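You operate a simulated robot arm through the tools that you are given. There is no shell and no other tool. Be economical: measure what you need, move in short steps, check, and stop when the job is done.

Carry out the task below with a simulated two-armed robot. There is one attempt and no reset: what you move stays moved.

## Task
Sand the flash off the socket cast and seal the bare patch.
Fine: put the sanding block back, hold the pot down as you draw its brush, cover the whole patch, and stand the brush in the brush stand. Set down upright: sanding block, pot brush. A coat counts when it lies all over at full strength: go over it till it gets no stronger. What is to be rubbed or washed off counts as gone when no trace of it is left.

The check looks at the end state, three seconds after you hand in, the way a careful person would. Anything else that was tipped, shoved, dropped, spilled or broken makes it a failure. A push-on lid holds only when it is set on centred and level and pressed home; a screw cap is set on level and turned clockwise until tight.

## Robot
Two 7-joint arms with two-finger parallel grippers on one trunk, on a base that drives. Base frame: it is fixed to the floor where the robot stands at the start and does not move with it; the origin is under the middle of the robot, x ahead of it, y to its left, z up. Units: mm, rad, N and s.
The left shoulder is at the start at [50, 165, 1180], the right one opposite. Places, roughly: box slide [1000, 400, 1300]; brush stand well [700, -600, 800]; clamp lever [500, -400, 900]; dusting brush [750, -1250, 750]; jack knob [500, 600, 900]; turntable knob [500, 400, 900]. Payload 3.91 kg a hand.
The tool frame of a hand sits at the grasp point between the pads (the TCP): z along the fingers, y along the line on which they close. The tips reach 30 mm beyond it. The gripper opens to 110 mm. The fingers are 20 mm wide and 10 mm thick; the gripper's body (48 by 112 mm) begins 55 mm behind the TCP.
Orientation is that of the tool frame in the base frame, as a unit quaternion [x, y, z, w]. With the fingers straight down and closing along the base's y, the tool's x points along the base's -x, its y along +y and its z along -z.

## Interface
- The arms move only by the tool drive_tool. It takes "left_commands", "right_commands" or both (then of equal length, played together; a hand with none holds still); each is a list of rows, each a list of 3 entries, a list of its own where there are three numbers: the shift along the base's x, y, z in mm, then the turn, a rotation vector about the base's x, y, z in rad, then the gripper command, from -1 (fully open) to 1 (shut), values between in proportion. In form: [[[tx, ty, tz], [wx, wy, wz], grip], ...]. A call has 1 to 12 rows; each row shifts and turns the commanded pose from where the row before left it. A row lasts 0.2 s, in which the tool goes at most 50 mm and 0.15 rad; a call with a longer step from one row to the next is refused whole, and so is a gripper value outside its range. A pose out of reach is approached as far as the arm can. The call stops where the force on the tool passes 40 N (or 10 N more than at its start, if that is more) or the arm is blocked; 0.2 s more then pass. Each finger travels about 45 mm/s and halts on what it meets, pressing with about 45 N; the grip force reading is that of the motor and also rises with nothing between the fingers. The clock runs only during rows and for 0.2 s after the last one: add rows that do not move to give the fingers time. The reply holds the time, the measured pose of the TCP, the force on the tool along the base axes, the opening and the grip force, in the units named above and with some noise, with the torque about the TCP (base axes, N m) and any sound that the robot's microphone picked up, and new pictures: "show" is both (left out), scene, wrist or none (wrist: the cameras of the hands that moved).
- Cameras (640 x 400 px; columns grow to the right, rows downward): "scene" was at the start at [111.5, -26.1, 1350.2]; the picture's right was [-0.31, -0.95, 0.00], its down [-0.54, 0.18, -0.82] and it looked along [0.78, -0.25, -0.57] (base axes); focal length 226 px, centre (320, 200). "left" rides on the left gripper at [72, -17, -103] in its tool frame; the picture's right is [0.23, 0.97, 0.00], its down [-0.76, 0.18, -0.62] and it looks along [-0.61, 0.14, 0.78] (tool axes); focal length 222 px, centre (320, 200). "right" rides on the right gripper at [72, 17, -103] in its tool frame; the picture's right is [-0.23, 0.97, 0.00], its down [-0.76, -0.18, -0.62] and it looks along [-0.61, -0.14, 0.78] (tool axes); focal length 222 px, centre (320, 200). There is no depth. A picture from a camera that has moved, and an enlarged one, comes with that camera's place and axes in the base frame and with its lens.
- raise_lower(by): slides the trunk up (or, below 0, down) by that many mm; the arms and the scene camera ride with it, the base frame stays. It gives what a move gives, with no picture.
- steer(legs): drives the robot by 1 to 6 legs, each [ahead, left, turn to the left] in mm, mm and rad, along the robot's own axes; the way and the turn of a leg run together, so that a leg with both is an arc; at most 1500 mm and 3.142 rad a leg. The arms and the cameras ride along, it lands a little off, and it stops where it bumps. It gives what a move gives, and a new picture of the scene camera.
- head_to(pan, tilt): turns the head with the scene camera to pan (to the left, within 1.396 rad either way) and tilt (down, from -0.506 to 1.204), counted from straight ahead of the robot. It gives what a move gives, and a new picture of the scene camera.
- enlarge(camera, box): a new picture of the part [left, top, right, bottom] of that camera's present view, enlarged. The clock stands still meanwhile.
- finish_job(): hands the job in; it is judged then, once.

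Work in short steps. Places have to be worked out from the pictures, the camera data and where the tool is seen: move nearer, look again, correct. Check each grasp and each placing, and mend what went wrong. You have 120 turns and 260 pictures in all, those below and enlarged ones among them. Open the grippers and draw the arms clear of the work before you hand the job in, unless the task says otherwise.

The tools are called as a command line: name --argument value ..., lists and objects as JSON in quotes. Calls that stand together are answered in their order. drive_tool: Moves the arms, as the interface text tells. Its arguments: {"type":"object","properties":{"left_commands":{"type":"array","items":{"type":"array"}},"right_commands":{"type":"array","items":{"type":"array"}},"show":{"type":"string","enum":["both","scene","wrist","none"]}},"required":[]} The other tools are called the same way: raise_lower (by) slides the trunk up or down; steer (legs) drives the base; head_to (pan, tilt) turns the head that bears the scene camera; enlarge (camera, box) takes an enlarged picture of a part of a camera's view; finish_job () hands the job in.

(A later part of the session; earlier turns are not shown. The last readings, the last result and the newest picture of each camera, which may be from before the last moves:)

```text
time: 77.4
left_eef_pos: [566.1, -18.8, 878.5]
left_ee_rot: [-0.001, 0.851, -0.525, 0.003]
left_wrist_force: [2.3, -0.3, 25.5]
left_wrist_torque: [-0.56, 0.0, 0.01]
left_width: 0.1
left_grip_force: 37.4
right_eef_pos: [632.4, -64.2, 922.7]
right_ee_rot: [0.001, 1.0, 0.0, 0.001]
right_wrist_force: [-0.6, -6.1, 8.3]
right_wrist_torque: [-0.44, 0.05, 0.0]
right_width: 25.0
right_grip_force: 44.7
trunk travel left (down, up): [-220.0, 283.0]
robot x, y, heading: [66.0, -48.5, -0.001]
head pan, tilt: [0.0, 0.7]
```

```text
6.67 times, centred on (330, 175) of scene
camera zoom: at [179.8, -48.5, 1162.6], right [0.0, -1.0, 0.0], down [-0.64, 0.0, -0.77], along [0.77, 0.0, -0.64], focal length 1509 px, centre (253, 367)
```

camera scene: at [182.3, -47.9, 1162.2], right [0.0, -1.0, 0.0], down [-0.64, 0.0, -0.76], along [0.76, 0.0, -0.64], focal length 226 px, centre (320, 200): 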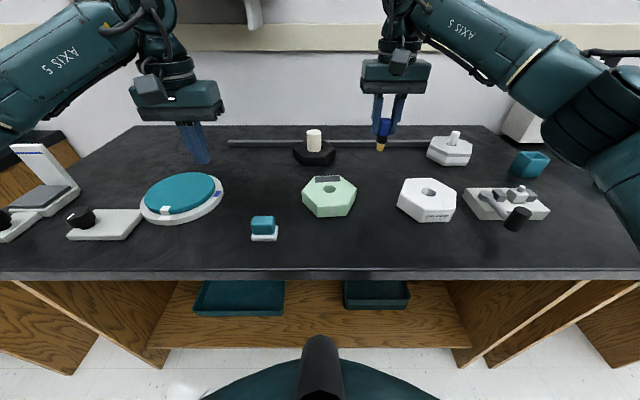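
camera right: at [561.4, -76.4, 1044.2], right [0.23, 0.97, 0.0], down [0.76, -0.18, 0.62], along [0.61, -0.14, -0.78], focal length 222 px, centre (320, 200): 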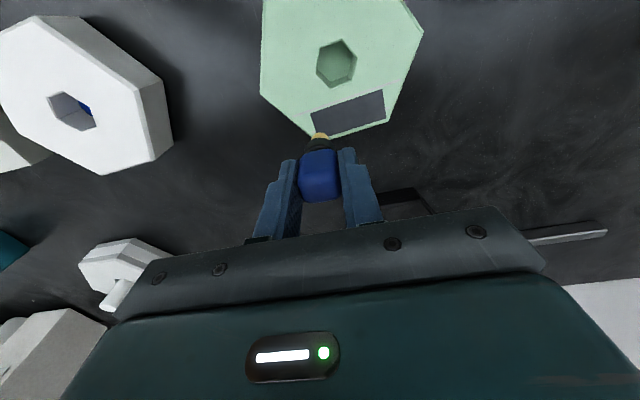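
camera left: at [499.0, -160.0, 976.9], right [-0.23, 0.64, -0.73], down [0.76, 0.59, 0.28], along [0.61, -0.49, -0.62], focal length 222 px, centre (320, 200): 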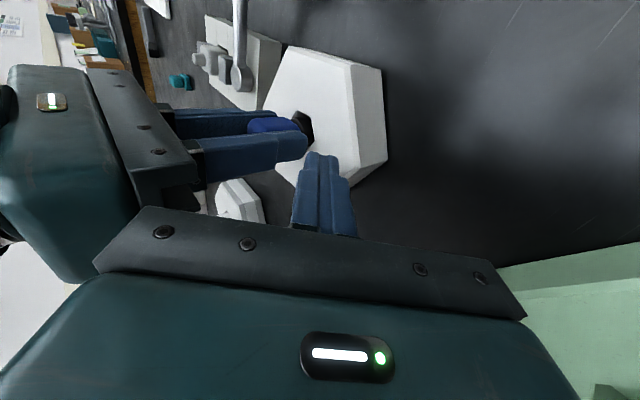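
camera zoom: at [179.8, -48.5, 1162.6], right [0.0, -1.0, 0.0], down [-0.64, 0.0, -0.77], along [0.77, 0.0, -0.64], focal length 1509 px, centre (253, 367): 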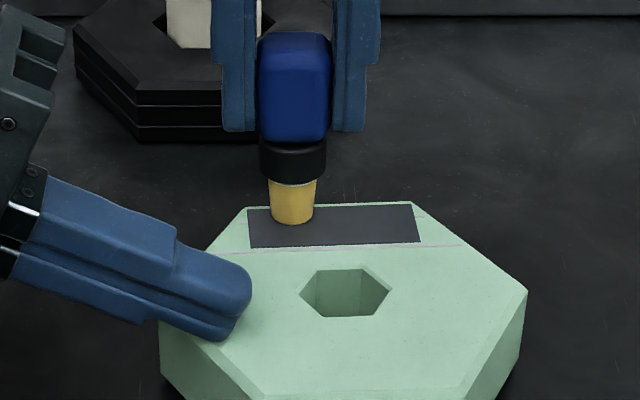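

enlarge --camera "scene" --box '[318, 168, 350, 188]'

enlarge --camera "right" --box '[240, 60, 400, 160]'

```text
16.00 times, centred on (334, 178) of scene
camera zoom: at [179.8, -48.5, 1162.6], right [0.0, -1.0, 0.0], down [-0.64, 0.0, -0.77], along [0.77, 0.0, -0.64], focal length 3622 px, centre (96, 552)
```

zoom: 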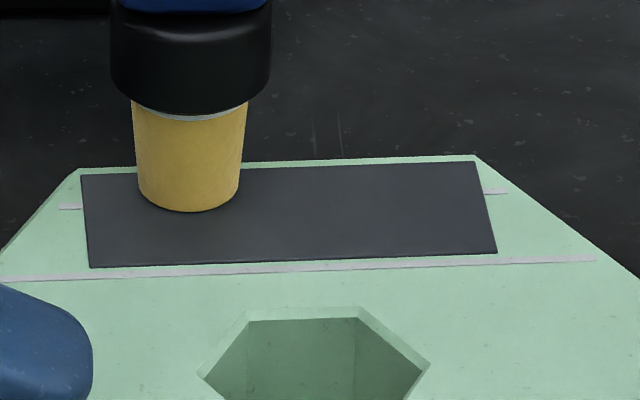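

```text
4.00 times, centred on (320, 110) of right
camera zoom: at [560.8, -46.3, 1026.2], right [0.23, 0.97, 0.0], down [0.76, -0.18, 0.63], along [0.61, -0.14, -0.78], focal length 888 px, centre (320, 560)
```

zoom: 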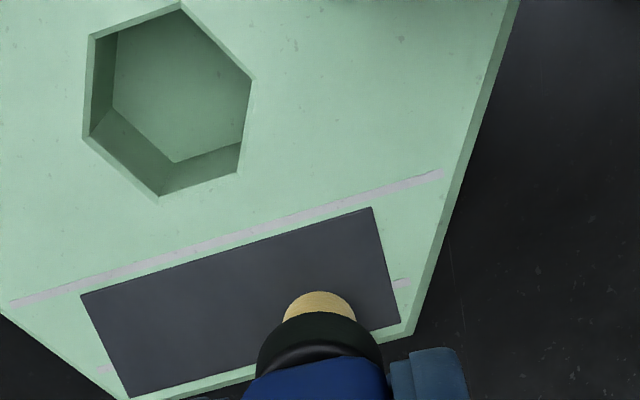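

The brush is dry, so it needs a dip. Left keeps holding; right lifts and goes back above the pot's mouth.

drive_tool --right_commands '[[[0, 0, 15], [0, 0, 0], 1], [[0, -10, 30], [0, 0, 0], 1], [[-5, -40, 0], [0, 0, 0], 1], [[-12, -40, 0], [0, 0, 0], 1], [[-15, -45, 0], [0, 0, 0], 1], [[-15, -45, 0], [0, 0, 0], 1], [[-15, -46, 0], [0, 0, 0], 1], [[0, 0, 0], [0, 0, 0], 1]]' --show "wrist"

enlarge --camera "scene" --box '[370, 120, 470, 220]'

```text
time: 79.2
left_eef_pos: [567.1, -18.3, 877.6]
left_ee_rot: [0.001, 0.851, -0.525, 0.003]
left_wrist_force: [-0.3, 0.4, 26.7]
left_wrist_torque: [-0.56, 0.02, -0.06]
left_width: 0.0
left_grip_force: 38.2
right_eef_pos: [569.6, -291.2, 968.1]
right_ee_rot: [0.0, 1.0, 0.0, 0.001]
right_wrist_force: [0.1, -0.2, -0.5]
right_wrist_torque: [0.01, -0.04, 0.01]
right_width: 24.9
right_grip_force: 45.4
trunk travel left (down, up): [-220.0, 283.0]
robot x, y, heading: [72.3, -49.7, 0.0]
head pan, tilt: [0.0, 0.7]
camera right: at [498.5, -272.9, 1070.4], right [0.23, 0.97, 0.0], down [0.76, -0.18, 0.63], along [0.61, -0.14, -0.78], focal length 222 px, centre (320, 200)
```

right: 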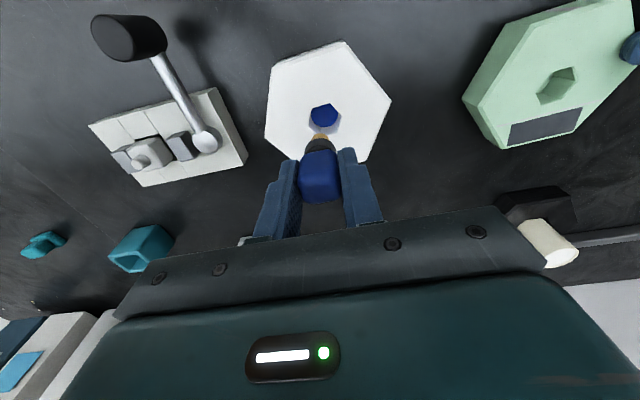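

```text
4.00 times, centred on (420, 170) of scene
camera zoom: at [180.3, -48.1, 1162.6], right [0.0, -1.0, 0.0], down [-0.64, 0.0, -0.77], along [0.77, 0.0, -0.64], focal length 905 px, centre (-80, 320)
```

zoom: 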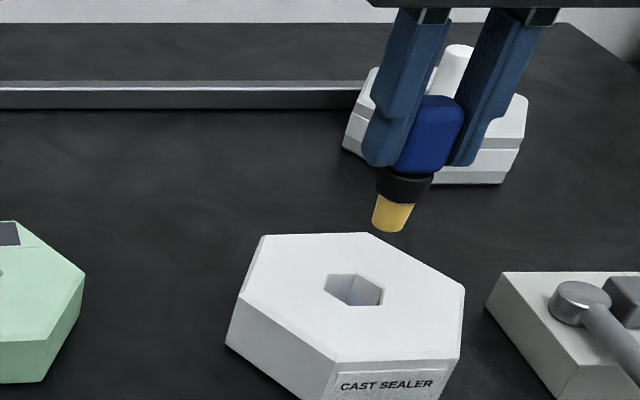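

Hole centre reads ≈ (570.5,-287). I shift 3.5 mm +y and lower into the pot to the former depth, watching force.

drive_tool --right_commands '[[[1, 3.5, -20], [0, 0, 0], 1], [[0, 0, -15], [0, 0, 0], 1], [[0, 0, -10], [0, 0, 0], 1], [[0, 0, -8], [0, 0, 0], 1], [[0, 0, -8], [0, 0, 0], 1], [[0, 0, 0], [0, 0, 0], 1]]' --show "wrist"

enlarge --camera "scene" --box '[370, 120, 470, 220]'

```text
time: 80.6
left_eef_pos: [566.5, -19.1, 876.8]
left_ee_rot: [0.001, 0.851, -0.525, 0.002]
left_wrist_force: [1.1, -1.2, 24.2]
left_wrist_torque: [-0.56, 0.0, 0.02]
left_width: 0.0
left_grip_force: 37.5
right_eef_pos: [572.4, -284.7, 906.2]
right_ee_rot: [0.001, 1.0, 0.001, 0.003]
right_wrist_force: [-1.6, -0.7, 7.5]
right_wrist_torque: [-0.08, -0.04, 0.0]
right_width: 25.0
right_grip_force: 45.1
trunk travel left (down, up): [-220.0, 283.0]
robot x, y, heading: [69.4, -48.3, -0.005]
head pan, tilt: [0.0, 0.7]
camera right: at [499.8, -268.4, 1009.9], right [0.23, 0.97, 0.0], down [0.76, -0.18, 0.63], along [0.61, -0.14, -0.78], focal length 222 px, centre (320, 200)
```

right: 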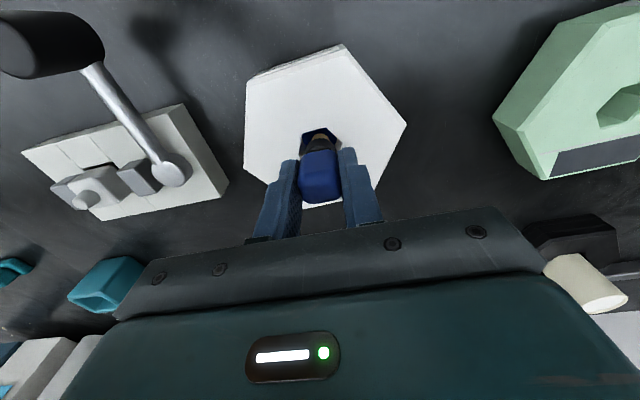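

```text
4.00 times, centred on (420, 170) of scene
camera zoom: at [179.9, -48.0, 1162.7], right [0.0, -1.0, 0.0], down [-0.64, 0.0, -0.77], along [0.77, 0.0, -0.64], focal length 905 px, centre (-80, 320)
```

zoom: 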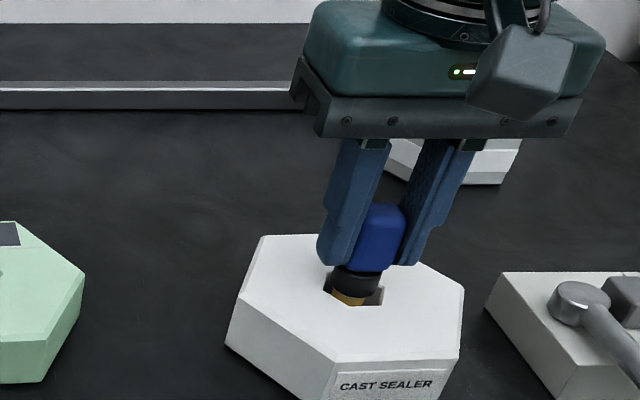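

Contact at 906 with the brush off-centre toward +y in the mouth. I lift 6 mm, shift −4 mm y, and lower again.

drive_tool --right_commands '[[[0, 0, 7], [0, 0, 0], 1], [[0, -4, 0], [0, 0, 0], 1], [[0, 0, -5], [0, 0, 0], 1], [[0, 0, -4], [0, 0, 0], 1], [[0, 0, -3], [0, 0, 0], 1], [[0, 0, 0], [0, 0, 0], 1]]' --show "none"

enlarge --camera "scene" --box '[390, 150, 450, 215]'

```text
time: 82.0
left_eef_pos: [565.8, -18.5, 878.0]
left_ee_rot: [0.0, 0.851, -0.525, 0.003]
left_wrist_force: [7.3, -4.4, 18.5]
left_wrist_torque: [-0.55, -0.18, 0.21]
left_width: 0.2
left_grip_force: 37.6
right_eef_pos: [570.5, -289.6, 906.8]
right_ee_rot: [0.002, 1.0, 0.001, 0.007]
right_wrist_force: [-3.2, -3.6, 38.7]
right_wrist_torque: [-0.54, 0.0, -0.03]
right_width: 25.0
right_grip_force: 45.1
trunk travel left (down, up): [-220.0, 283.0]
robot x, y, heading: [69.9, -48.4, 0.001]
head pan, tilt: [0.0, 0.7]
```

```text
6.15 times, centred on (420, 182) of scene
camera zoom: at [178.4, -47.4, 1163.2], right [0.0, -1.0, 0.0], down [-0.64, 0.0, -0.77], along [0.77, 0.0, -0.64], focal length 1393 px, centre (-295, 308)
```

zoom: 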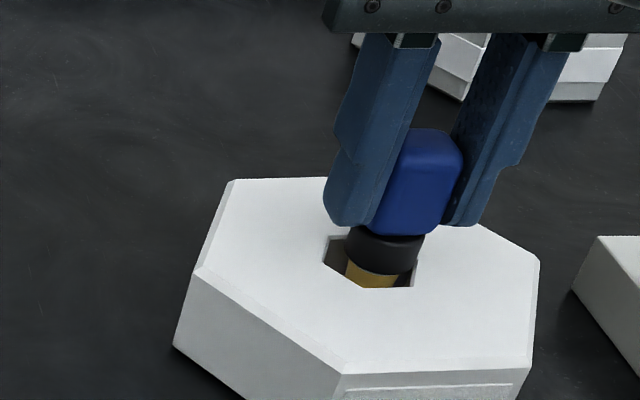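

The bristle now bottoms in the pot (38 N – too much). I lift out and check whether the bristle took sealer.

drive_tool --right_commands '[[[0, 0, 6], [0, 0, 0], 1], [[0, 0, 10], [0, 0, 0], 1], [[0, 0, 20], [0, 0, 0], 1], [[0, 0, 25], [0, 0, 0], 1], [[0, 0, 0], [0, 0, 0], 1]]' --show "none"

enlarge --camera "scene" --box '[390, 120, 450, 200]'

enlarge --camera "right" --box '[260, 80, 380, 210]'

```text
time: 83.2
left_eef_pos: [566.4, -19.5, 877.6]
left_ee_rot: [0.001, 0.85, -0.526, 0.002]
left_wrist_force: [-2.9, 2.9, 26.2]
left_wrist_torque: [-0.53, 0.12, -0.08]
left_width: 0.0
left_grip_force: 37.9
right_eef_pos: [571.1, -289.1, 963.6]
right_ee_rot: [0.0, 1.0, 0.0, 0.001]
right_wrist_force: [-1.0, -0.8, -0.5]
right_wrist_torque: [0.01, 0.03, -0.03]
right_width: 24.8
right_grip_force: 44.7
trunk travel left (down, up): [-220.0, 283.0]
robot x, y, heading: [71.8, -48.5, -0.001]
head pan, tilt: [0.0, 0.7]
```

```text
5.00 times, centred on (420, 160) of scene
camera zoom: at [180.1, -47.8, 1162.6], right [0.0, -1.0, 0.0], down [-0.64, 0.0, -0.77], along [0.77, 0.0, -0.64], focal length 1132 px, centre (-180, 400)
```

zoom: 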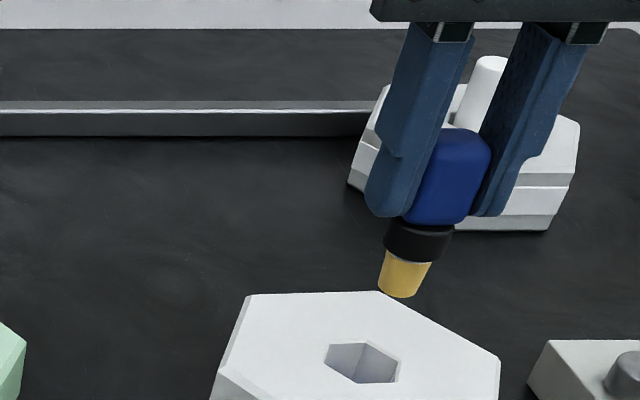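

```text
3.08 times, centred on (320, 145) of right
camera zoom: at [500.2, -272.0, 1065.7], right [0.23, 0.97, 0.0], down [0.76, -0.18, 0.62], along [0.61, -0.14, -0.78], focal length 684 px, centre (320, 369)
```

zoom: 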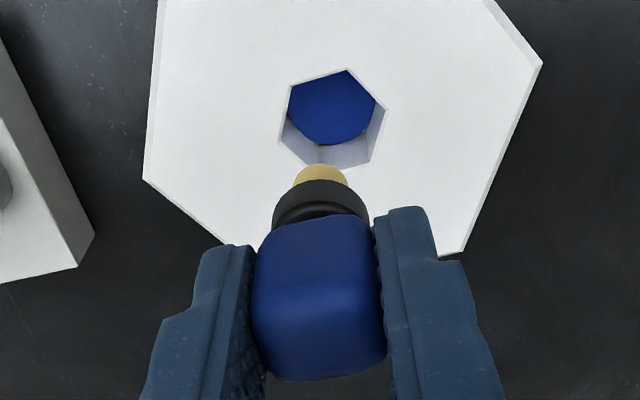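

I test the brush on the patch again: back to the −y end, rear lane.

drive_tool --right_commands '[[[15, 45, 5], [0, 0, 0], 1], [[15, 48, 0], [0, 0, 0], 1], [[15, 48, 0], [0, 0, 0], 1], [[18, 47, 0], [0, 0, 0], 1], [[0, 0, -25], [0, 0, 0], 1], [[0, 0, -15], [0, 0, 0], 1], [[0, 0, -5], [0, 0, 0], 1], [[0, 0, -1.5], [0, 0, 0], 1], [[0, 5, 0], [0, 0, 0], 1], [[0, 5, 0], [0, 0, 0], 1], [[0, 5, 0], [0, 0, 0], 1]]' --show "none"

enlarge --camera "scene" --box '[300, 150, 370, 205]'

```text
refused: row 2 steps farther than a row can; nothing moved
```

```text
7.27 times, centred on (335, 178) of scene
camera zoom: at [180.1, -47.8, 1162.6], right [0.0, -1.0, 0.0], down [-0.64, 0.0, -0.77], along [0.77, 0.0, -0.64], focal length 1646 px, centre (211, 364)
```

zoom: 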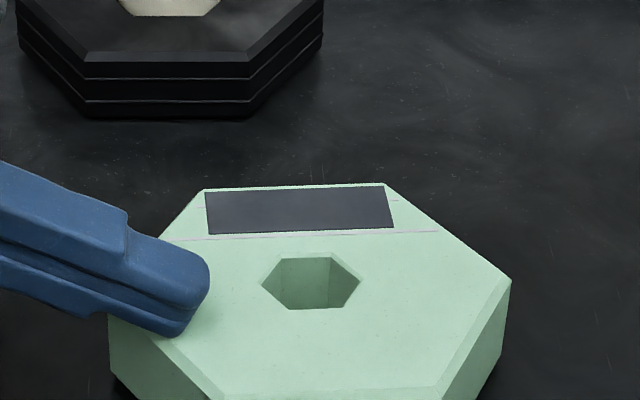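

drive_tool --right_commands '[[[12, 37, 5], [0, 0, 0], 1], [[12, 38, 0], [0, 0, 0], 1], [[12, 38, 0], [0, 0, 0], 1], [[13, 38, 0], [0, 0, 0], 1], [[14, 37, 0], [0, 0, 0], 1], [[0, 0, -25], [0, 0, 0], 1], [[0, 0, -15], [0, 0, 0], 1], [[0, 0, -4.5], [0, 0, 0], 1], [[0, 0, -2], [0, 0, 0], 1], [[0, 5, 0], [0, 0, 0], 1], [[0, 5, 0], [0, 0, 0], 1], [[0, 5, 0], [0, 0, 0], 1]]' --show "none"

enlarge --camera "scene" --box '[300, 150, 370, 205]'

```text
time: 85.8
left_eef_pos: [566.4, -20.3, 877.7]
left_ee_rot: [0.0, 0.852, -0.524, 0.004]
left_wrist_force: [2.2, 5.2, 23.6]
left_wrist_torque: [-0.39, 0.03, 0.05]
left_width: 0.1
left_grip_force: 37.5
right_eef_pos: [634.9, -88.7, 922.8]
right_ee_rot: [0.002, 1.0, 0.0, 0.003]
right_wrist_force: [1.2, -15.7, 20.1]
right_wrist_torque: [-1.02, -0.04, 0.02]
right_width: 25.0
right_grip_force: 45.2
trunk travel left (down, up): [-220.0, 283.0]
robot x, y, heading: [64.5, -46.7, -0.004]
head pan, tilt: [0.0, 0.7]
```

```text
7.27 times, centred on (335, 178) of scene
camera zoom: at [179.1, -48.9, 1162.9], right [0.0, -1.0, 0.0], down [-0.64, 0.0, -0.77], along [0.77, 0.0, -0.64], focal length 1646 px, centre (211, 364)
```

zoom: 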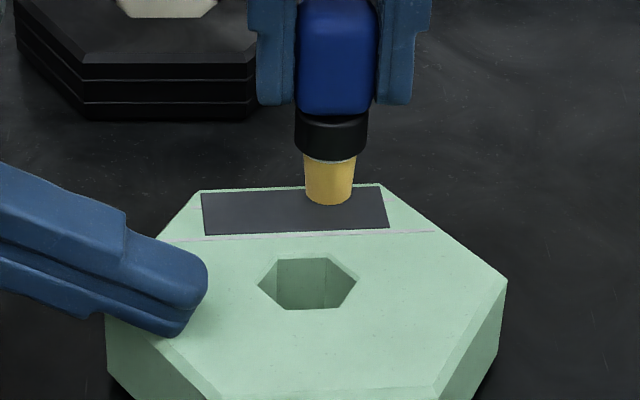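

Friction is high at 20 N. I ease to a light touch and stroke over a longer way, then look at the patch.

drive_tool --right_commands '[[[0, 0, 2], [0, 0, 0], 1], [[0, 5, 0], [0, 0, 0], 1], [[0, 5, 0], [0, 0, 0], 1], [[0, 5, 0], [0, 0, 0], 1], [[0, 5, 0], [0, 0, 0], 1], [[0, 5, 0], [0, 0, 0], 1], [[0, 5, 0], [0, 0, 0], 1]]' --show "none"

enlarge --camera "scene" --box '[300, 150, 370, 205]'

```text
time: 87.4
left_eef_pos: [566.5, -19.2, 877.7]
left_ee_rot: [0.001, 0.851, -0.525, 0.003]
left_wrist_force: [0.4, 1.1, 26.3]
left_wrist_torque: [-0.57, -0.01, 0.02]
left_width: 0.0
left_grip_force: 37.7
right_eef_pos: [633.8, -56.4, 923.1]
right_ee_rot: [0.001, 1.0, 0.001, 0.0]
right_wrist_force: [-0.5, -4.3, 7.3]
right_wrist_torque: [-0.31, 0.06, -0.01]
right_width: 25.1
right_grip_force: 45.7
trunk travel left (down, up): [-220.0, 283.0]
robot x, y, heading: [71.6, -45.9, 0.005]
head pan, tilt: [0.0, 0.7]
```

```text
7.27 times, centred on (335, 178) of scene
camera zoom: at [179.7, -48.3, 1162.6], right [0.0, -1.0, 0.0], down [-0.64, 0.0, -0.77], along [0.77, 0.0, -0.64], focal length 1646 px, centre (211, 364)
```

zoom: 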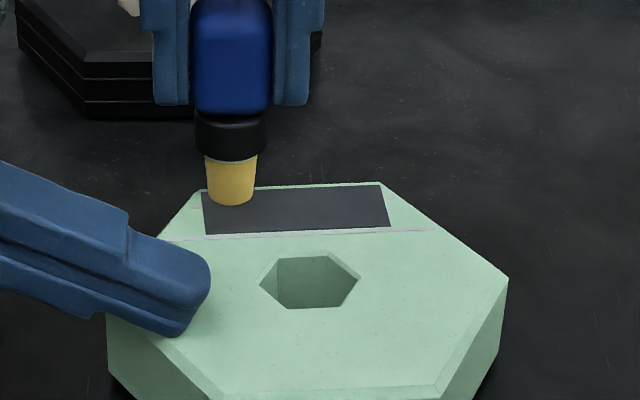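

It slid but left nothing: the dip was misaligned and too shallow. The brush originally sat at TCP (569.4,-292) at z≈901; I go back there for a proper dip.

drive_tool --right_commands '[[[0, 0, 15], [0, 0, 0], 1], [[0, -10, 30], [0, 0, 0], 1], [[-5, -45, 0], [0, 0, 0], 1], [[-14, -45, 0], [0, 0, 0], 1], [[-15, -45, 0], [0, 0, 0], 1], [[-15, -45, 0], [0, 0, 0], 1], [[-15.5, -45.6, 0], [0, 0, 0], 1], [[0, 0, -20], [0, 0, 0], 1], [[0, 0, -15], [0, 0, 0], 1], [[0, 0, 0], [0, 0, 0], 1]]' --show "none"

enlarge --camera "scene" --box '[390, 140, 450, 205]'

enlarge --camera "right" --box '[260, 80, 380, 210]'

```text
time: 89.6
left_eef_pos: [566.7, -19.4, 876.9]
left_ee_rot: [0.0, 0.851, -0.526, 0.002]
left_wrist_force: [-1.4, -0.4, 26.0]
left_wrist_torque: [-0.61, 0.04, -0.02]
left_width: 0.0
left_grip_force: 37.7
right_eef_pos: [570.7, -292.2, 932.3]
right_ee_rot: [0.001, 1.0, -0.001, 0.0]
right_wrist_force: [0.2, -0.1, -0.5]
right_wrist_torque: [-0.01, 0.01, -0.01]
right_width: 24.8
right_grip_force: 45.5
trunk travel left (down, up): [-220.0, 283.0]
robot x, y, heading: [68.6, -49.8, 0.002]
head pan, tilt: [0.0, 0.7]
```

```text
6.15 times, centred on (420, 172) of scene
camera zoom: at [180.2, -48.1, 1162.6], right [0.0, -1.0, 0.0], down [-0.64, 0.0, -0.77], along [0.77, 0.0, -0.64], focal length 1393 px, centre (-295, 369)
```

zoom: 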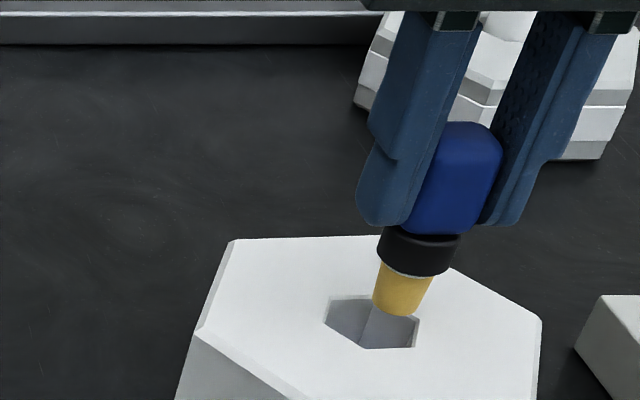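

```text
3.08 times, centred on (320, 145) of right
camera zoom: at [499.2, -274.8, 1035.1], right [0.23, 0.97, 0.0], down [0.76, -0.18, 0.63], along [0.61, -0.14, -0.78], focal length 684 px, centre (320, 369)
```

zoom: 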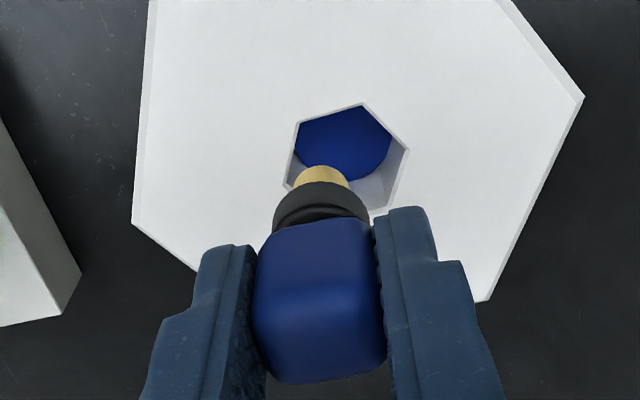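

From both views the hole centre is really near (571.5,-285.5) (the pot shifted ~6 mm when the left hand left it). I move there and lower to just above the collar contact.

drive_tool --right_commands '[[[0.8, 6.5, 0], [0, 0, 0], 1], [[0, 0, -12], [0, 0, 0], 1], [[0, 0, -10], [0, 0, 0], 1], [[0, 0, 0], [0, 0, 0], 1]]' --show "none"

enlarge --camera "scene" --box '[390, 150, 440, 205]'

enlarge --camera "right" --box '[280, 110, 360, 190]'

```text
time: 90.6
left_eef_pos: [566.8, -19.1, 877.0]
left_ee_rot: [0.001, 0.851, -0.526, 0.003]
left_wrist_force: [-1.2, -0.3, 26.0]
left_wrist_torque: [-0.62, 0.05, -0.01]
left_width: 0.1
left_grip_force: 37.4
right_eef_pos: [569.4, -285.4, 910.7]
right_ee_rot: [0.001, 1.0, 0.0, 0.0]
right_wrist_force: [0.5, -0.2, -0.4]
right_wrist_torque: [0.0, -0.01, 0.02]
right_width: 24.8
right_grip_force: 44.8
trunk travel left (down, up): [-220.0, 283.0]
robot x, y, heading: [67.4, -53.5, -0.003]
head pan, tilt: [0.0, 0.7]
```

```text
7.27 times, centred on (415, 178) of scene
camera zoom: at [180.2, -48.1, 1162.6], right [0.0, -1.0, 0.0], down [-0.64, 0.0, -0.77], along [0.77, 0.0, -0.64], focal length 1646 px, centre (-371, 364)
```

zoom: 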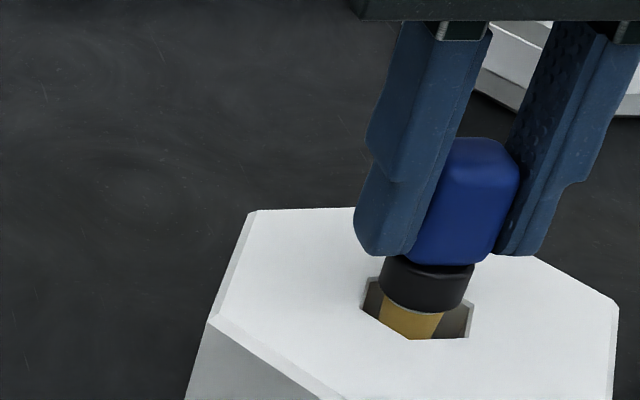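

```text
5.00 times, centred on (320, 150) of right
camera zoom: at [499.8, -268.3, 1013.5], right [0.23, 0.97, 0.0], down [0.76, -0.18, 0.62], along [0.61, -0.14, -0.78], focal length 1111 px, centre (320, 450)
```

zoom: 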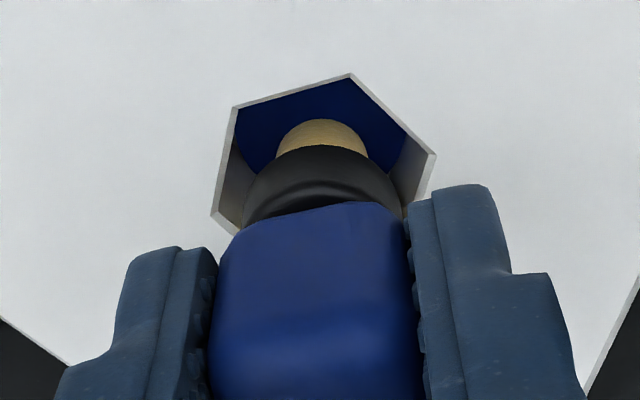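

Well centred now. I lower on to ~900.

drive_tool --right_commands '[[[0, 0, -3], [0, 0, 0], 1], [[0, 0, -3], [0, 0, 0], 1], [[0, 0, 0], [0, 0, 0], 1]]' --show "none"

enlarge --camera "right" --box '[280, 110, 360, 190]'

```text
time: 91.4
left_eef_pos: [567.3, -18.7, 876.2]
left_ee_rot: [0.001, 0.852, -0.524, 0.003]
left_wrist_force: [1.0, -2.0, 23.0]
left_wrist_torque: [-0.6, -0.01, 0.03]
left_width: 0.0
left_grip_force: 37.3
right_eef_pos: [570.1, -286.4, 908.1]
right_ee_rot: [0.001, 1.0, 0.002, 0.003]
right_wrist_force: [-0.8, -1.3, 13.1]
right_wrist_torque: [-0.13, -0.16, -0.02]
right_width: 25.0
right_grip_force: 45.1
trunk travel left (down, up): [-220.0, 283.0]
robot x, y, heading: [70.4, -47.6, -0.004]
head pan, tilt: [0.0, 0.7]
```

```text
5.00 times, centred on (320, 150) of right
camera zoom: at [499.2, -268.4, 1009.4], right [0.23, 0.97, 0.0], down [0.76, -0.18, 0.63], along [0.61, -0.14, -0.78], focal length 1111 px, centre (320, 450)
```

zoom: 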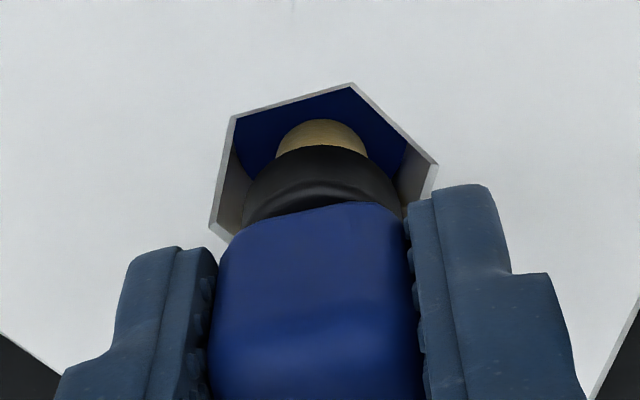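

The bristle is resting on the sealer bottom (13 N). I ease, wiggle and dwell a moment to load it, then lift and look.

drive_tool --right_commands '[[[0, 0, 1], [0, 0, 0], 1], [[2, 0, 0], [0, 0, 0], 1], [[-4, 0, 0], [0, 0, 0], 1], [[2, 2, 0], [0, 0, 0], 1], [[0, -4, 0], [0, 0, 0], 1], [[0, 2, 0], [0, 0, 0], 1], [[0, 0, 0], [0, 0, 0], 1], [[0, 0, 10], [0, 0, 0], 1], [[0, 0, 20], [0, 0, 0], 1], [[0, 0, 30], [0, 0, 0], 1]]' --show "none"

enlarge --camera "scene" --box '[400, 130, 440, 180]'

enlarge --camera "left" --box '[0, 0, 640, 400]'

```text
time: 93.6
left_eef_pos: [567.3, -18.6, 876.1]
left_ee_rot: [0.001, 0.851, -0.526, 0.002]
left_wrist_force: [-2.9, 3.2, 27.5]
left_wrist_torque: [-0.53, 0.11, -0.06]
left_width: 0.2
left_grip_force: 38.0
right_eef_pos: [571.3, -285.6, 965.8]
right_ee_rot: [0.001, 1.0, -0.001, 0.001]
right_wrist_force: [-0.6, 1.2, -0.1]
right_wrist_torque: [-0.02, -0.02, -0.03]
right_width: 25.2
right_grip_force: 45.1
trunk travel left (down, up): [-220.0, 283.0]
robot x, y, heading: [69.4, -46.0, 0.002]
head pan, tilt: [0.0, 0.7]
```

```text
8.00 times, centred on (420, 155) of scene
camera zoom: at [180.1, -47.9, 1162.5], right [0.0, -1.0, 0.0], down [-0.64, 0.0, -0.77], along [0.77, 0.0, -0.64], focal length 1811 px, centre (-480, 560)
```

zoom: 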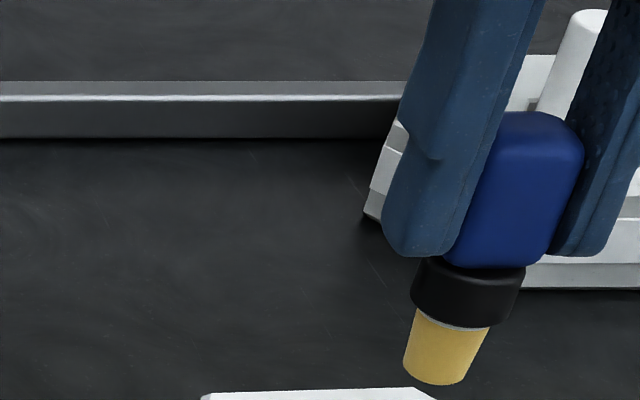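

```text
1.00 times, centred on (320, 200) of left (not enlarged: the box is as wide or as high as the picture)
camera zoom: at [494.4, 65.4, 938.7], right [-0.22, 0.44, -0.87], down [0.76, 0.64, 0.12], along [0.61, -0.63, -0.47], focal length 222 px, centre (320, 200)
```

zoom: 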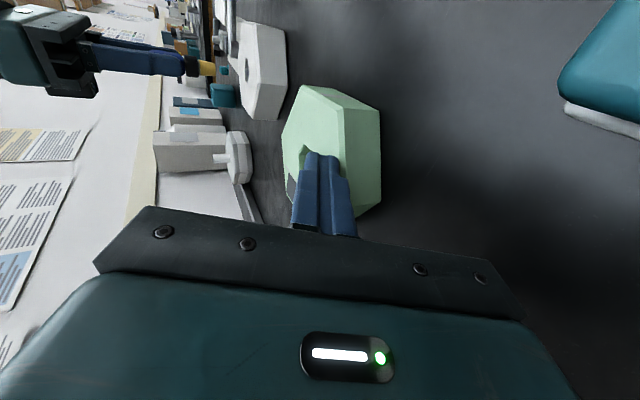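

The bristle doesn't show sealer, so the coat may just build gradually. I return to the patch and make several sliding passes on the rear lane at a light force.

drive_tool --right_commands '[[[12, 36, 3], [0, 0, 0], 1], [[12, 37, 0], [0, 0, 0], 1], [[13, 37, 0], [0, 0, 0], 1], [[13, 37, 0], [0, 0, 0], 1], [[13, 37, 0], [0, 0, 0], 1], [[0, 0, -25], [0, 0, 0], 1], [[0, 0, -15], [0, 0, 0], 1], [[0, 0, -5], [0, 0, 0], 1], [[0, 0, 0], [0, 0, 0], 1]]' --show "none"

drive_tool --right_commands '[[[0, 8, -1], [0, 0, 0], 1], [[0, 10, 0], [0, 0, 0], 1], [[0, 10, 0], [0, 0, 0], 1], [[0, 10, 0], [0, 0, 0], 1], [[0, 10, 0], [0, 0, 0], 1], [[0, -8, 0], [0, 0, 0], 1], [[0, -10, 0], [0, 0, 0], 1], [[0, -10, 0], [0, 0, 0], 1], [[0, -10, 0], [0, 0, 0], 1], [[0, -10, 0], [0, 0, 0], 1]]' --show "none"

enlarge --camera "scene" --box '[300, 150, 370, 205]'

```text
time: 95.6
left_eef_pos: [566.3, -18.5, 878.0]
left_ee_rot: [0.001, 0.851, -0.526, 0.003]
left_wrist_force: [-0.6, -0.1, 25.8]
left_wrist_torque: [-0.56, 0.07, -0.01]
left_width: 0.0
left_grip_force: 36.9
right_eef_pos: [633.3, -102.4, 922.7]
right_ee_rot: [0.001, 1.0, 0.0, 0.001]
right_wrist_force: [0.0, -0.5, -0.6]
right_wrist_torque: [-0.02, -0.04, 0.01]
right_width: 24.9
right_grip_force: 44.7
trunk travel left (down, up): [-220.0, 283.0]
robot x, y, heading: [71.4, -50.7, -0.0]
head pan, tilt: [0.0, 0.7]
```

```text
time: 97.8
left_eef_pos: [567.6, -19.1, 878.3]
left_ee_rot: [0.0, 0.851, -0.525, 0.002]
left_wrist_force: [-0.4, -0.2, 26.2]
left_wrist_torque: [-0.58, 0.06, 0.0]
left_width: 0.0
left_grip_force: 37.3
right_eef_pos: [633.4, -102.8, 923.5]
right_ee_rot: [0.001, 1.0, 0.0, 0.001]
right_wrist_force: [0.5, 0.1, -0.1]
right_wrist_torque: [-0.02, -0.01, 0.01]
right_width: 24.7
right_grip_force: 44.7
trunk travel left (down, up): [-220.0, 283.0]
robot x, y, heading: [71.6, -49.0, -0.002]
head pan, tilt: [0.0, 0.7]
```

```text
7.27 times, centred on (335, 178) of scene
camera zoom: at [180.3, -48.1, 1162.6], right [0.0, -1.0, 0.0], down [-0.64, 0.0, -0.77], along [0.77, 0.0, -0.64], focal length 1646 px, centre (211, 364)
```

zoom: 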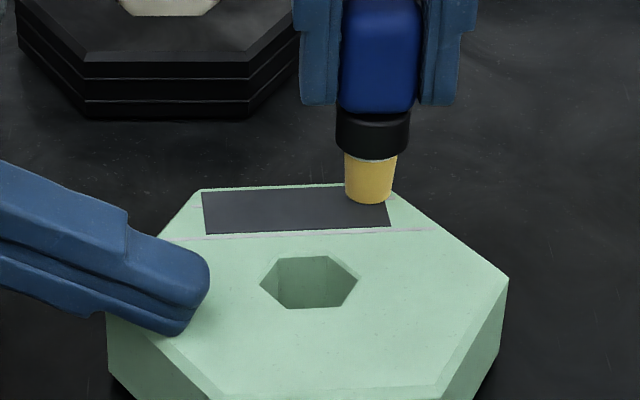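

No contact force in that pass. I lower in small steps to about 5–8 N.

drive_tool --right_commands '[[[0, 4, -1], [0, 0, 0], 1], [[0, 0, -0.8], [0, 0, 0], 1], [[0, 0, 0], [0, 0, 0], 1]]' --show "none"

drive_tool --right_commands '[[[0, 8, 0], [0, 0, 0], 1], [[0, 10, 0], [0, 0, 0], 1], [[0, 10, 0], [0, 0, 0], 1], [[0, 10, 0], [0, 0, 0], 1]]' --show "none"

drive_tool --right_commands '[[[0, -10, 0], [0, 0, 0], 1], [[0, -10, 0], [0, 0, 0], 1], [[0, -10, 0], [0, 0, 0], 1], [[0, -8, 0], [0, 0, 0], 1]]' --show "none"

enlarge --camera "scene" --box '[300, 150, 370, 205]'

```text
time: 98.6
left_eef_pos: [566.5, -18.3, 877.2]
left_ee_rot: [0.0, 0.852, -0.524, 0.003]
left_wrist_force: [2.2, 1.6, 24.0]
left_wrist_torque: [-0.49, 0.01, 0.03]
left_width: 0.0
left_grip_force: 37.6
right_eef_pos: [633.8, -98.9, 923.1]
right_ee_rot: [0.002, 1.0, 0.0, 0.003]
right_wrist_force: [0.7, -8.4, 13.5]
right_wrist_torque: [-0.55, -0.09, -0.01]
right_width: 25.3
right_grip_force: 44.7
trunk travel left (down, up): [-220.0, 283.0]
robot x, y, heading: [70.8, -48.3, 0.002]
head pan, tilt: [0.0, 0.7]
```

```text
time: 99.6
left_eef_pos: [566.8, -18.8, 877.9]
left_ee_rot: [0.001, 0.852, -0.523, 0.004]
left_wrist_force: [1.8, 6.7, 23.7]
left_wrist_torque: [-0.39, 0.01, 0.07]
left_width: 0.0
left_grip_force: 37.4
right_eef_pos: [631.9, -59.7, 924.6]
right_ee_rot: [0.001, 1.0, 0.001, 0.003]
right_wrist_force: [0.0, -12.7, 21.4]
right_wrist_torque: [-0.8, -0.01, 0.0]
right_width: 25.0
right_grip_force: 45.5
trunk travel left (down, up): [-220.0, 283.0]
robot x, y, heading: [68.5, -50.2, -0.001]
head pan, tilt: [0.0, 0.7]
```

```text
time: 100.6
left_eef_pos: [566.0, -19.2, 877.5]
left_ee_rot: [0.002, 0.851, -0.526, 0.002]
left_wrist_force: [2.1, -4.1, 23.4]
left_wrist_torque: [-0.64, 0.01, 0.06]
left_width: 0.0
left_grip_force: 37.8
right_eef_pos: [632.3, -96.2, 922.3]
right_ee_rot: [0.0, 1.0, 0.001, 0.002]
right_wrist_force: [-0.3, 12.4, 16.9]
right_wrist_torque: [0.83, 0.01, 0.01]
right_width: 25.0
right_grip_force: 45.2
trunk travel left (down, up): [-220.0, 283.0]
robot x, y, heading: [73.8, -51.4, -0.004]
head pan, tilt: [0.0, 0.7]
```

```text
7.27 times, centred on (335, 178) of scene
camera zoom: at [179.2, -47.2, 1162.7], right [0.0, -1.0, 0.0], down [-0.64, 0.0, -0.77], along [0.77, 0.0, -0.64], focal length 1646 px, centre (211, 364)
```

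zoom: 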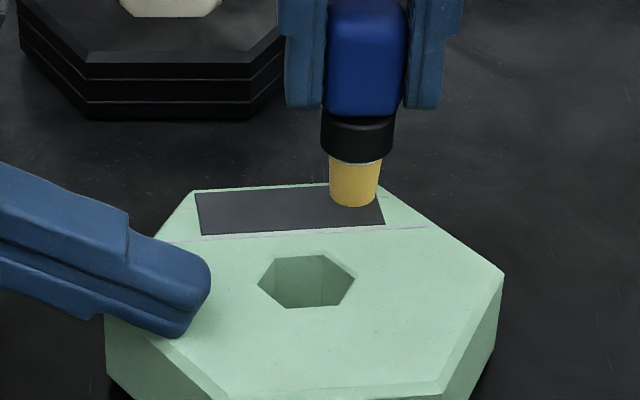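

I lift the brush aside and inspect the patch at high zoom for any tint where the brush went versus where it did not.

drive_tool --right_commands '[[[0, 0, 10], [0, 0, 0], 1], [[0, -20, 20], [0, 0, 0], 1], [[0, -45, 10], [0, 0, 0], 1]]' --show "none"

enlarge --camera "scene" --box '[318, 170, 348, 185]'

enlarge --camera "right" --box '[340, 30, 460, 120]'

```text
time: 101.4
left_eef_pos: [566.7, -19.5, 877.1]
left_ee_rot: [0.001, 0.851, -0.525, 0.002]
left_wrist_force: [-4.8, 2.0, 25.9]
left_wrist_torque: [-0.55, 0.13, -0.06]
left_width: 0.0
left_grip_force: 37.8
right_eef_pos: [632.9, -163.6, 960.2]
right_ee_rot: [0.001, 1.0, -0.001, 0.002]
right_wrist_force: [-0.1, 0.3, 0.3]
right_wrist_torque: [-0.05, 0.01, -0.02]
right_width: 25.0
right_grip_force: 45.2
trunk travel left (down, up): [-220.0, 283.0]
robot x, y, heading: [66.8, -48.4, -0.001]
head pan, tilt: [0.0, 0.7]
```

```text
16.00 times, centred on (333, 178) of scene
camera zoom: at [179.9, -47.8, 1162.5], right [0.0, -1.0, 0.0], down [-0.64, 0.0, -0.77], along [0.77, 0.0, -0.64], focal length 3622 px, centre (112, 560)
```

zoom: 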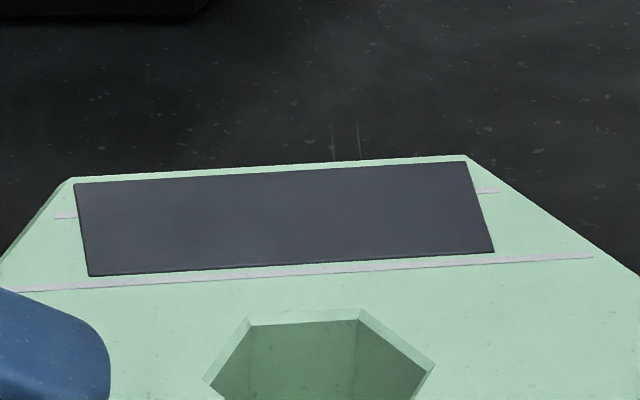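

```text
4.44 times, centred on (400, 75) of right
camera zoom: at [562.5, -145.0, 1064.0], right [0.23, 0.97, 0.0], down [0.76, -0.18, 0.62], along [0.61, -0.14, -0.78], focal length 987 px, centre (-36, 756)
```

zoom: 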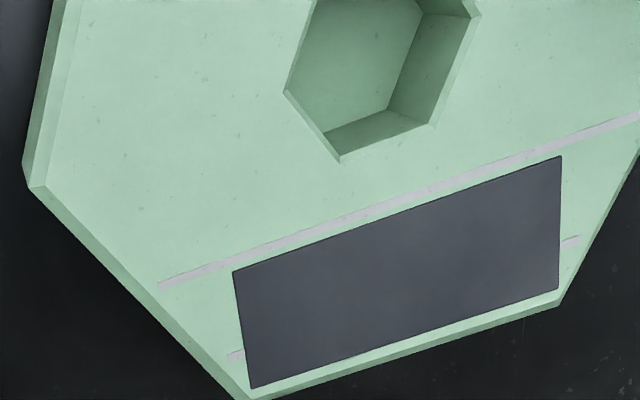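

No tint at all, so the brush isn't loaded; it likely hung up on its collar at the rim before reaching the sealer. Rim-corner midpoints give the hole centre ≈ (572,-284). I go back to dip there, stopping above for a check.

drive_tool --right_commands '[[[-15, -30, 5], [0, 0, 0], 1], [[-15, -30, 0], [0, 0, 0], 1], [[-15, -30, 0], [0, 0, 0], 1], [[-15, -30, 0], [0, 0, 0], 1], [[-1, -0.5, -25], [0, 0, 0], 1], [[0, 0, -15], [0, 0, 0], 1], [[0, 0, -10], [0, 0, 0], 1], [[0, 0, 0], [0, 0, 0], 1]]' --show "none"

enlarge --camera "scene" --box '[396, 165, 436, 205]'

enlarge --camera "right" --box '[285, 110, 355, 170]'

```text
time: 103.2
left_eef_pos: [567.7, -19.2, 877.5]
left_ee_rot: [0.001, 0.851, -0.525, 0.003]
left_wrist_force: [-0.9, 0.0, 25.4]
left_wrist_torque: [-0.58, 0.07, -0.02]
left_width: 0.1
left_grip_force: 37.5
right_eef_pos: [570.9, -282.7, 916.0]
right_ee_rot: [0.001, 1.0, 0.0, 0.0]
right_wrist_force: [-1.1, -0.2, 0.3]
right_wrist_torque: [-0.04, 0.08, -0.01]
right_width: 25.0
right_grip_force: 44.5
trunk travel left (down, up): [-220.0, 283.0]
robot x, y, heading: [74.4, -53.0, -0.002]
head pan, tilt: [0.0, 0.7]
```

```text
10.00 times, centred on (416, 185) of scene
camera zoom: at [180.0, -48.0, 1162.6], right [0.0, -1.0, 0.0], down [-0.64, 0.0, -0.77], along [0.77, 0.0, -0.64], focal length 2264 px, centre (-640, 350)
```

zoom: 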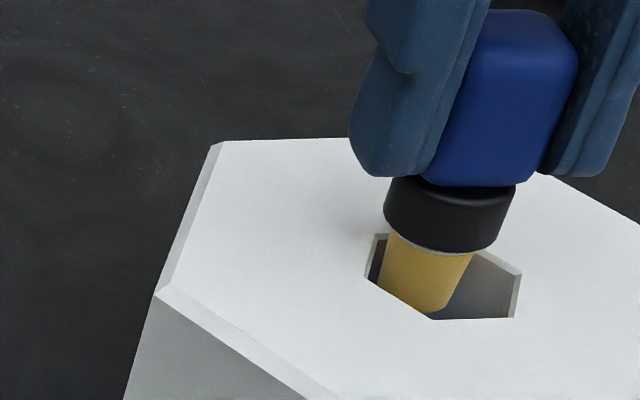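

```text
6.67 times, centred on (320, 140) of right
camera zoom: at [501.3, -265.8, 1018.8], right [0.23, 0.97, 0.0], down [0.76, -0.18, 0.63], along [0.61, -0.14, -0.78], focal length 1481 px, centre (320, 600)
```

zoom: 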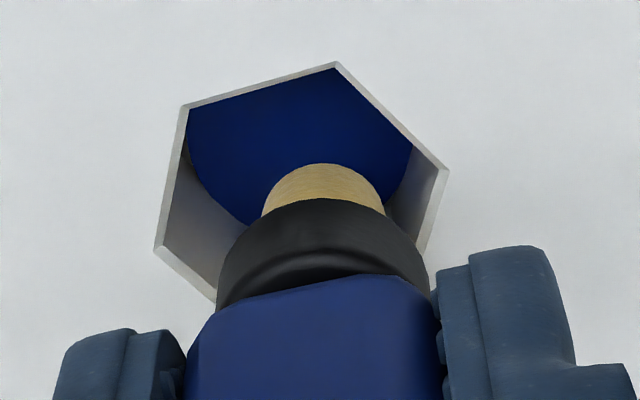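

Brush axis is ~2 mm off the hole centre (target (570.4,-284.8)), and it stops about where the collar meets the mouth: the collar is a push fit. I centre it and press down harder to seat it and reach the sealer.

drive_tool --right_commands '[[[-0.5, -2.1, 0], [0, 0, 0], 1], [[0, 0, -5], [0, 0, 0], 1], [[0, 0, -3], [0, 0, 0], 1], [[0, 0, -1.5], [0, 0, 0], 1], [[0, 0, -1], [0, 0, 0], 1], [[0, 0, 0], [0, 0, 0], 1]]' --show "none"

enlarge --camera "scene" --box '[396, 165, 436, 205]'

enlarge --camera "right" --box '[285, 110, 355, 170]'

```text
time: 104.6
left_eef_pos: [566.8, -18.6, 878.6]
left_ee_rot: [0.001, 0.851, -0.526, 0.003]
left_wrist_force: [-0.1, -2.2, 25.1]
left_wrist_torque: [-0.61, 0.02, 0.04]
left_width: 0.0
left_grip_force: 37.2
right_eef_pos: [572.2, -286.4, 907.0]
right_ee_rot: [0.001, 1.0, 0.0, 0.002]
right_wrist_force: [-1.2, 1.4, 5.4]
right_wrist_torque: [0.05, -0.01, 0.01]
right_width: 24.7
right_grip_force: 45.0
trunk travel left (down, up): [-220.0, 283.0]
robot x, y, heading: [66.9, -52.6, -0.002]
head pan, tilt: [0.0, 0.7]
```

```text
10.00 times, centred on (416, 185) of scene
camera zoom: at [180.0, -47.9, 1162.7], right [0.0, -1.0, 0.0], down [-0.64, 0.0, -0.77], along [0.77, 0.0, -0.64], focal length 2264 px, centre (-640, 350)
```

zoom: 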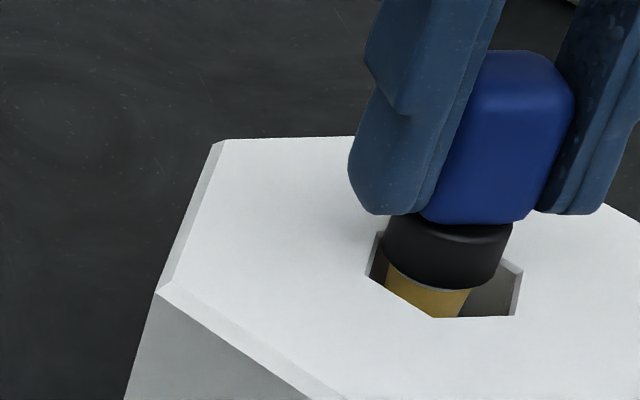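

```text
6.67 times, centred on (320, 140) of right
camera zoom: at [500.7, -268.2, 1009.3], right [0.23, 0.97, 0.0], down [0.76, -0.18, 0.63], along [0.61, -0.14, -0.78], focal length 1481 px, centre (320, 600)
```

zoom: 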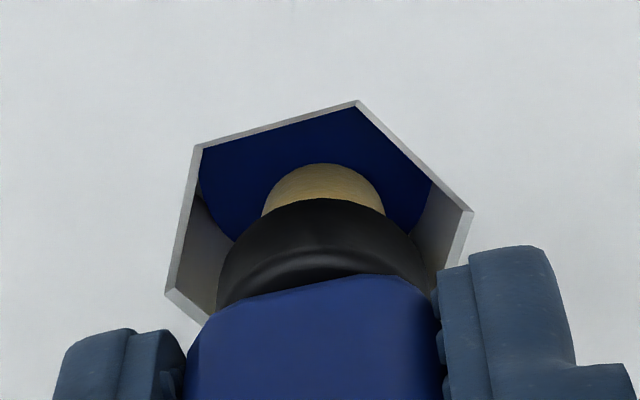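

Centred; I press 3 mm more to see if it yields.

drive_tool --right_commands '[[[0, 0, -2], [0, 0, 0], 1], [[0, 0, -2], [0, 0, 0], 1], [[0, 0, 0], [0, 0, 0], 1]]' --show "none"

enlarge --camera "scene" --box '[396, 165, 436, 205]'

```text
time: 105.4
left_eef_pos: [566.0, -18.3, 877.1]
left_ee_rot: [0.001, 0.851, -0.525, 0.004]
left_wrist_force: [6.2, -4.3, 20.5]
left_wrist_torque: [-0.57, -0.08, 0.15]
left_width: 0.0
left_grip_force: 37.3
right_eef_pos: [571.9, -284.3, 906.2]
right_ee_rot: [0.002, 1.0, 0.001, 0.006]
right_wrist_force: [-2.4, -3.4, 34.1]
right_wrist_torque: [-0.06, -0.22, 0.0]
right_width: 25.0
right_grip_force: 44.8
trunk travel left (down, up): [-220.0, 283.0]
robot x, y, heading: [69.3, -49.2, -0.001]
head pan, tilt: [0.0, 0.7]
```

```text
10.00 times, centred on (416, 185) of scene
camera zoom: at [178.5, -47.6, 1163.1], right [0.0, -1.0, 0.0], down [-0.64, 0.0, -0.77], along [0.77, 0.0, -0.64], focal length 2264 px, centre (-640, 350)
```

zoom: 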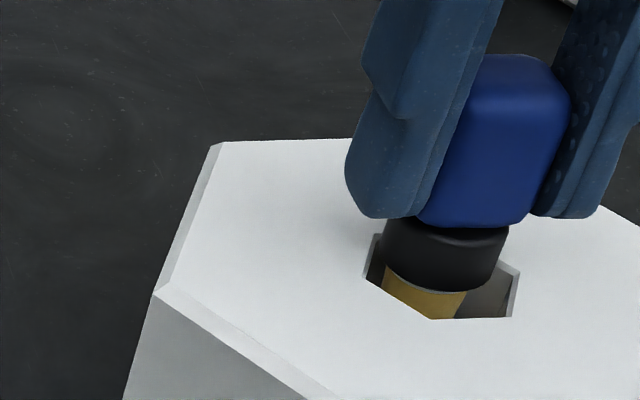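

It bottoms rigidly on the pot floor, so the bristle is in the sealer. I lift, carry to the patch, and this time do a controlled slide with force checks.

drive_tool --right_commands '[[[0, 0, 3], [0, 0, 0], 1], [[0, 0, 0], [0, 0, 0], 1], [[0, 0, 12], [0, 0, 0], 1], [[0, 0, 25], [0, 0, 0], 1], [[0, 0, 25], [0, 0, 0], 1]]' --show "none"

enlarge --camera "left" --box '[160, 40, 260, 120]'

enlarge --camera "scene" --box '[400, 130, 440, 205]'

```text
time: 106.6
left_eef_pos: [567.1, -19.3, 876.9]
left_ee_rot: [0.0, 0.851, -0.525, 0.002]
left_wrist_force: [-2.6, 3.2, 26.5]
left_wrist_torque: [-0.53, 0.11, -0.08]
left_width: 0.0
left_grip_force: 37.8
right_eef_pos: [571.3, -285.4, 966.3]
right_ee_rot: [0.001, 1.0, 0.0, 0.0]
right_wrist_force: [-0.8, -0.5, -0.8]
right_wrist_torque: [-0.01, 0.0, 0.03]
right_width: 24.9
right_grip_force: 45.0
trunk travel left (down, up): [-220.0, 283.0]
robot x, y, heading: [70.6, -50.6, -0.001]
head pan, tilt: [0.0, 0.7]
```

```text
5.00 times, centred on (210, 80) of left
camera zoom: at [494.2, 65.6, 938.8], right [-0.22, 0.44, -0.87], down [0.76, 0.64, 0.12], along [0.61, -0.64, -0.47], focal length 1111 px, centre (870, 800)
```

zoom: 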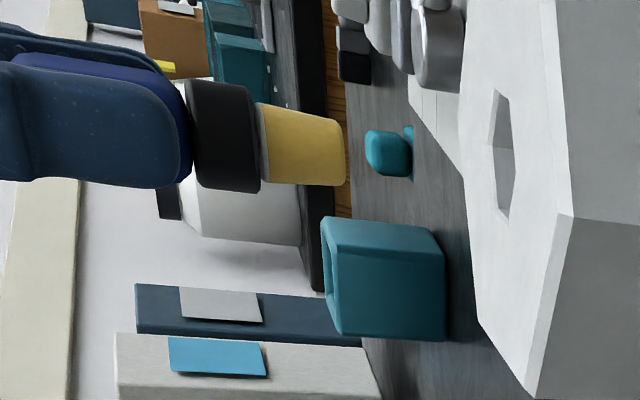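

```text
5.33 times, centred on (420, 168) of scene
camera zoom: at [180.0, -47.8, 1162.5], right [0.0, -1.0, 0.0], down [-0.64, 0.0, -0.77], along [0.77, 0.0, -0.64], focal length 1207 px, centre (-213, 373)
```

zoom: 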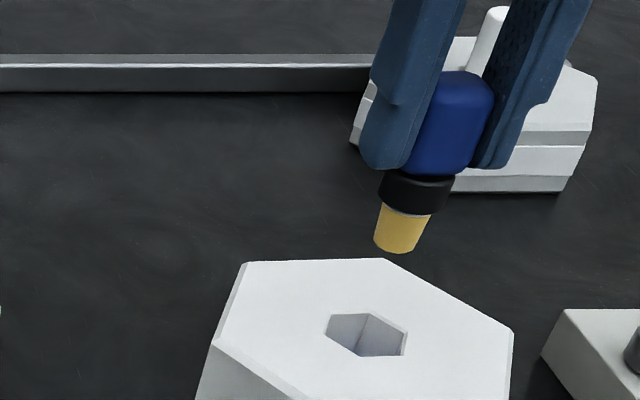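

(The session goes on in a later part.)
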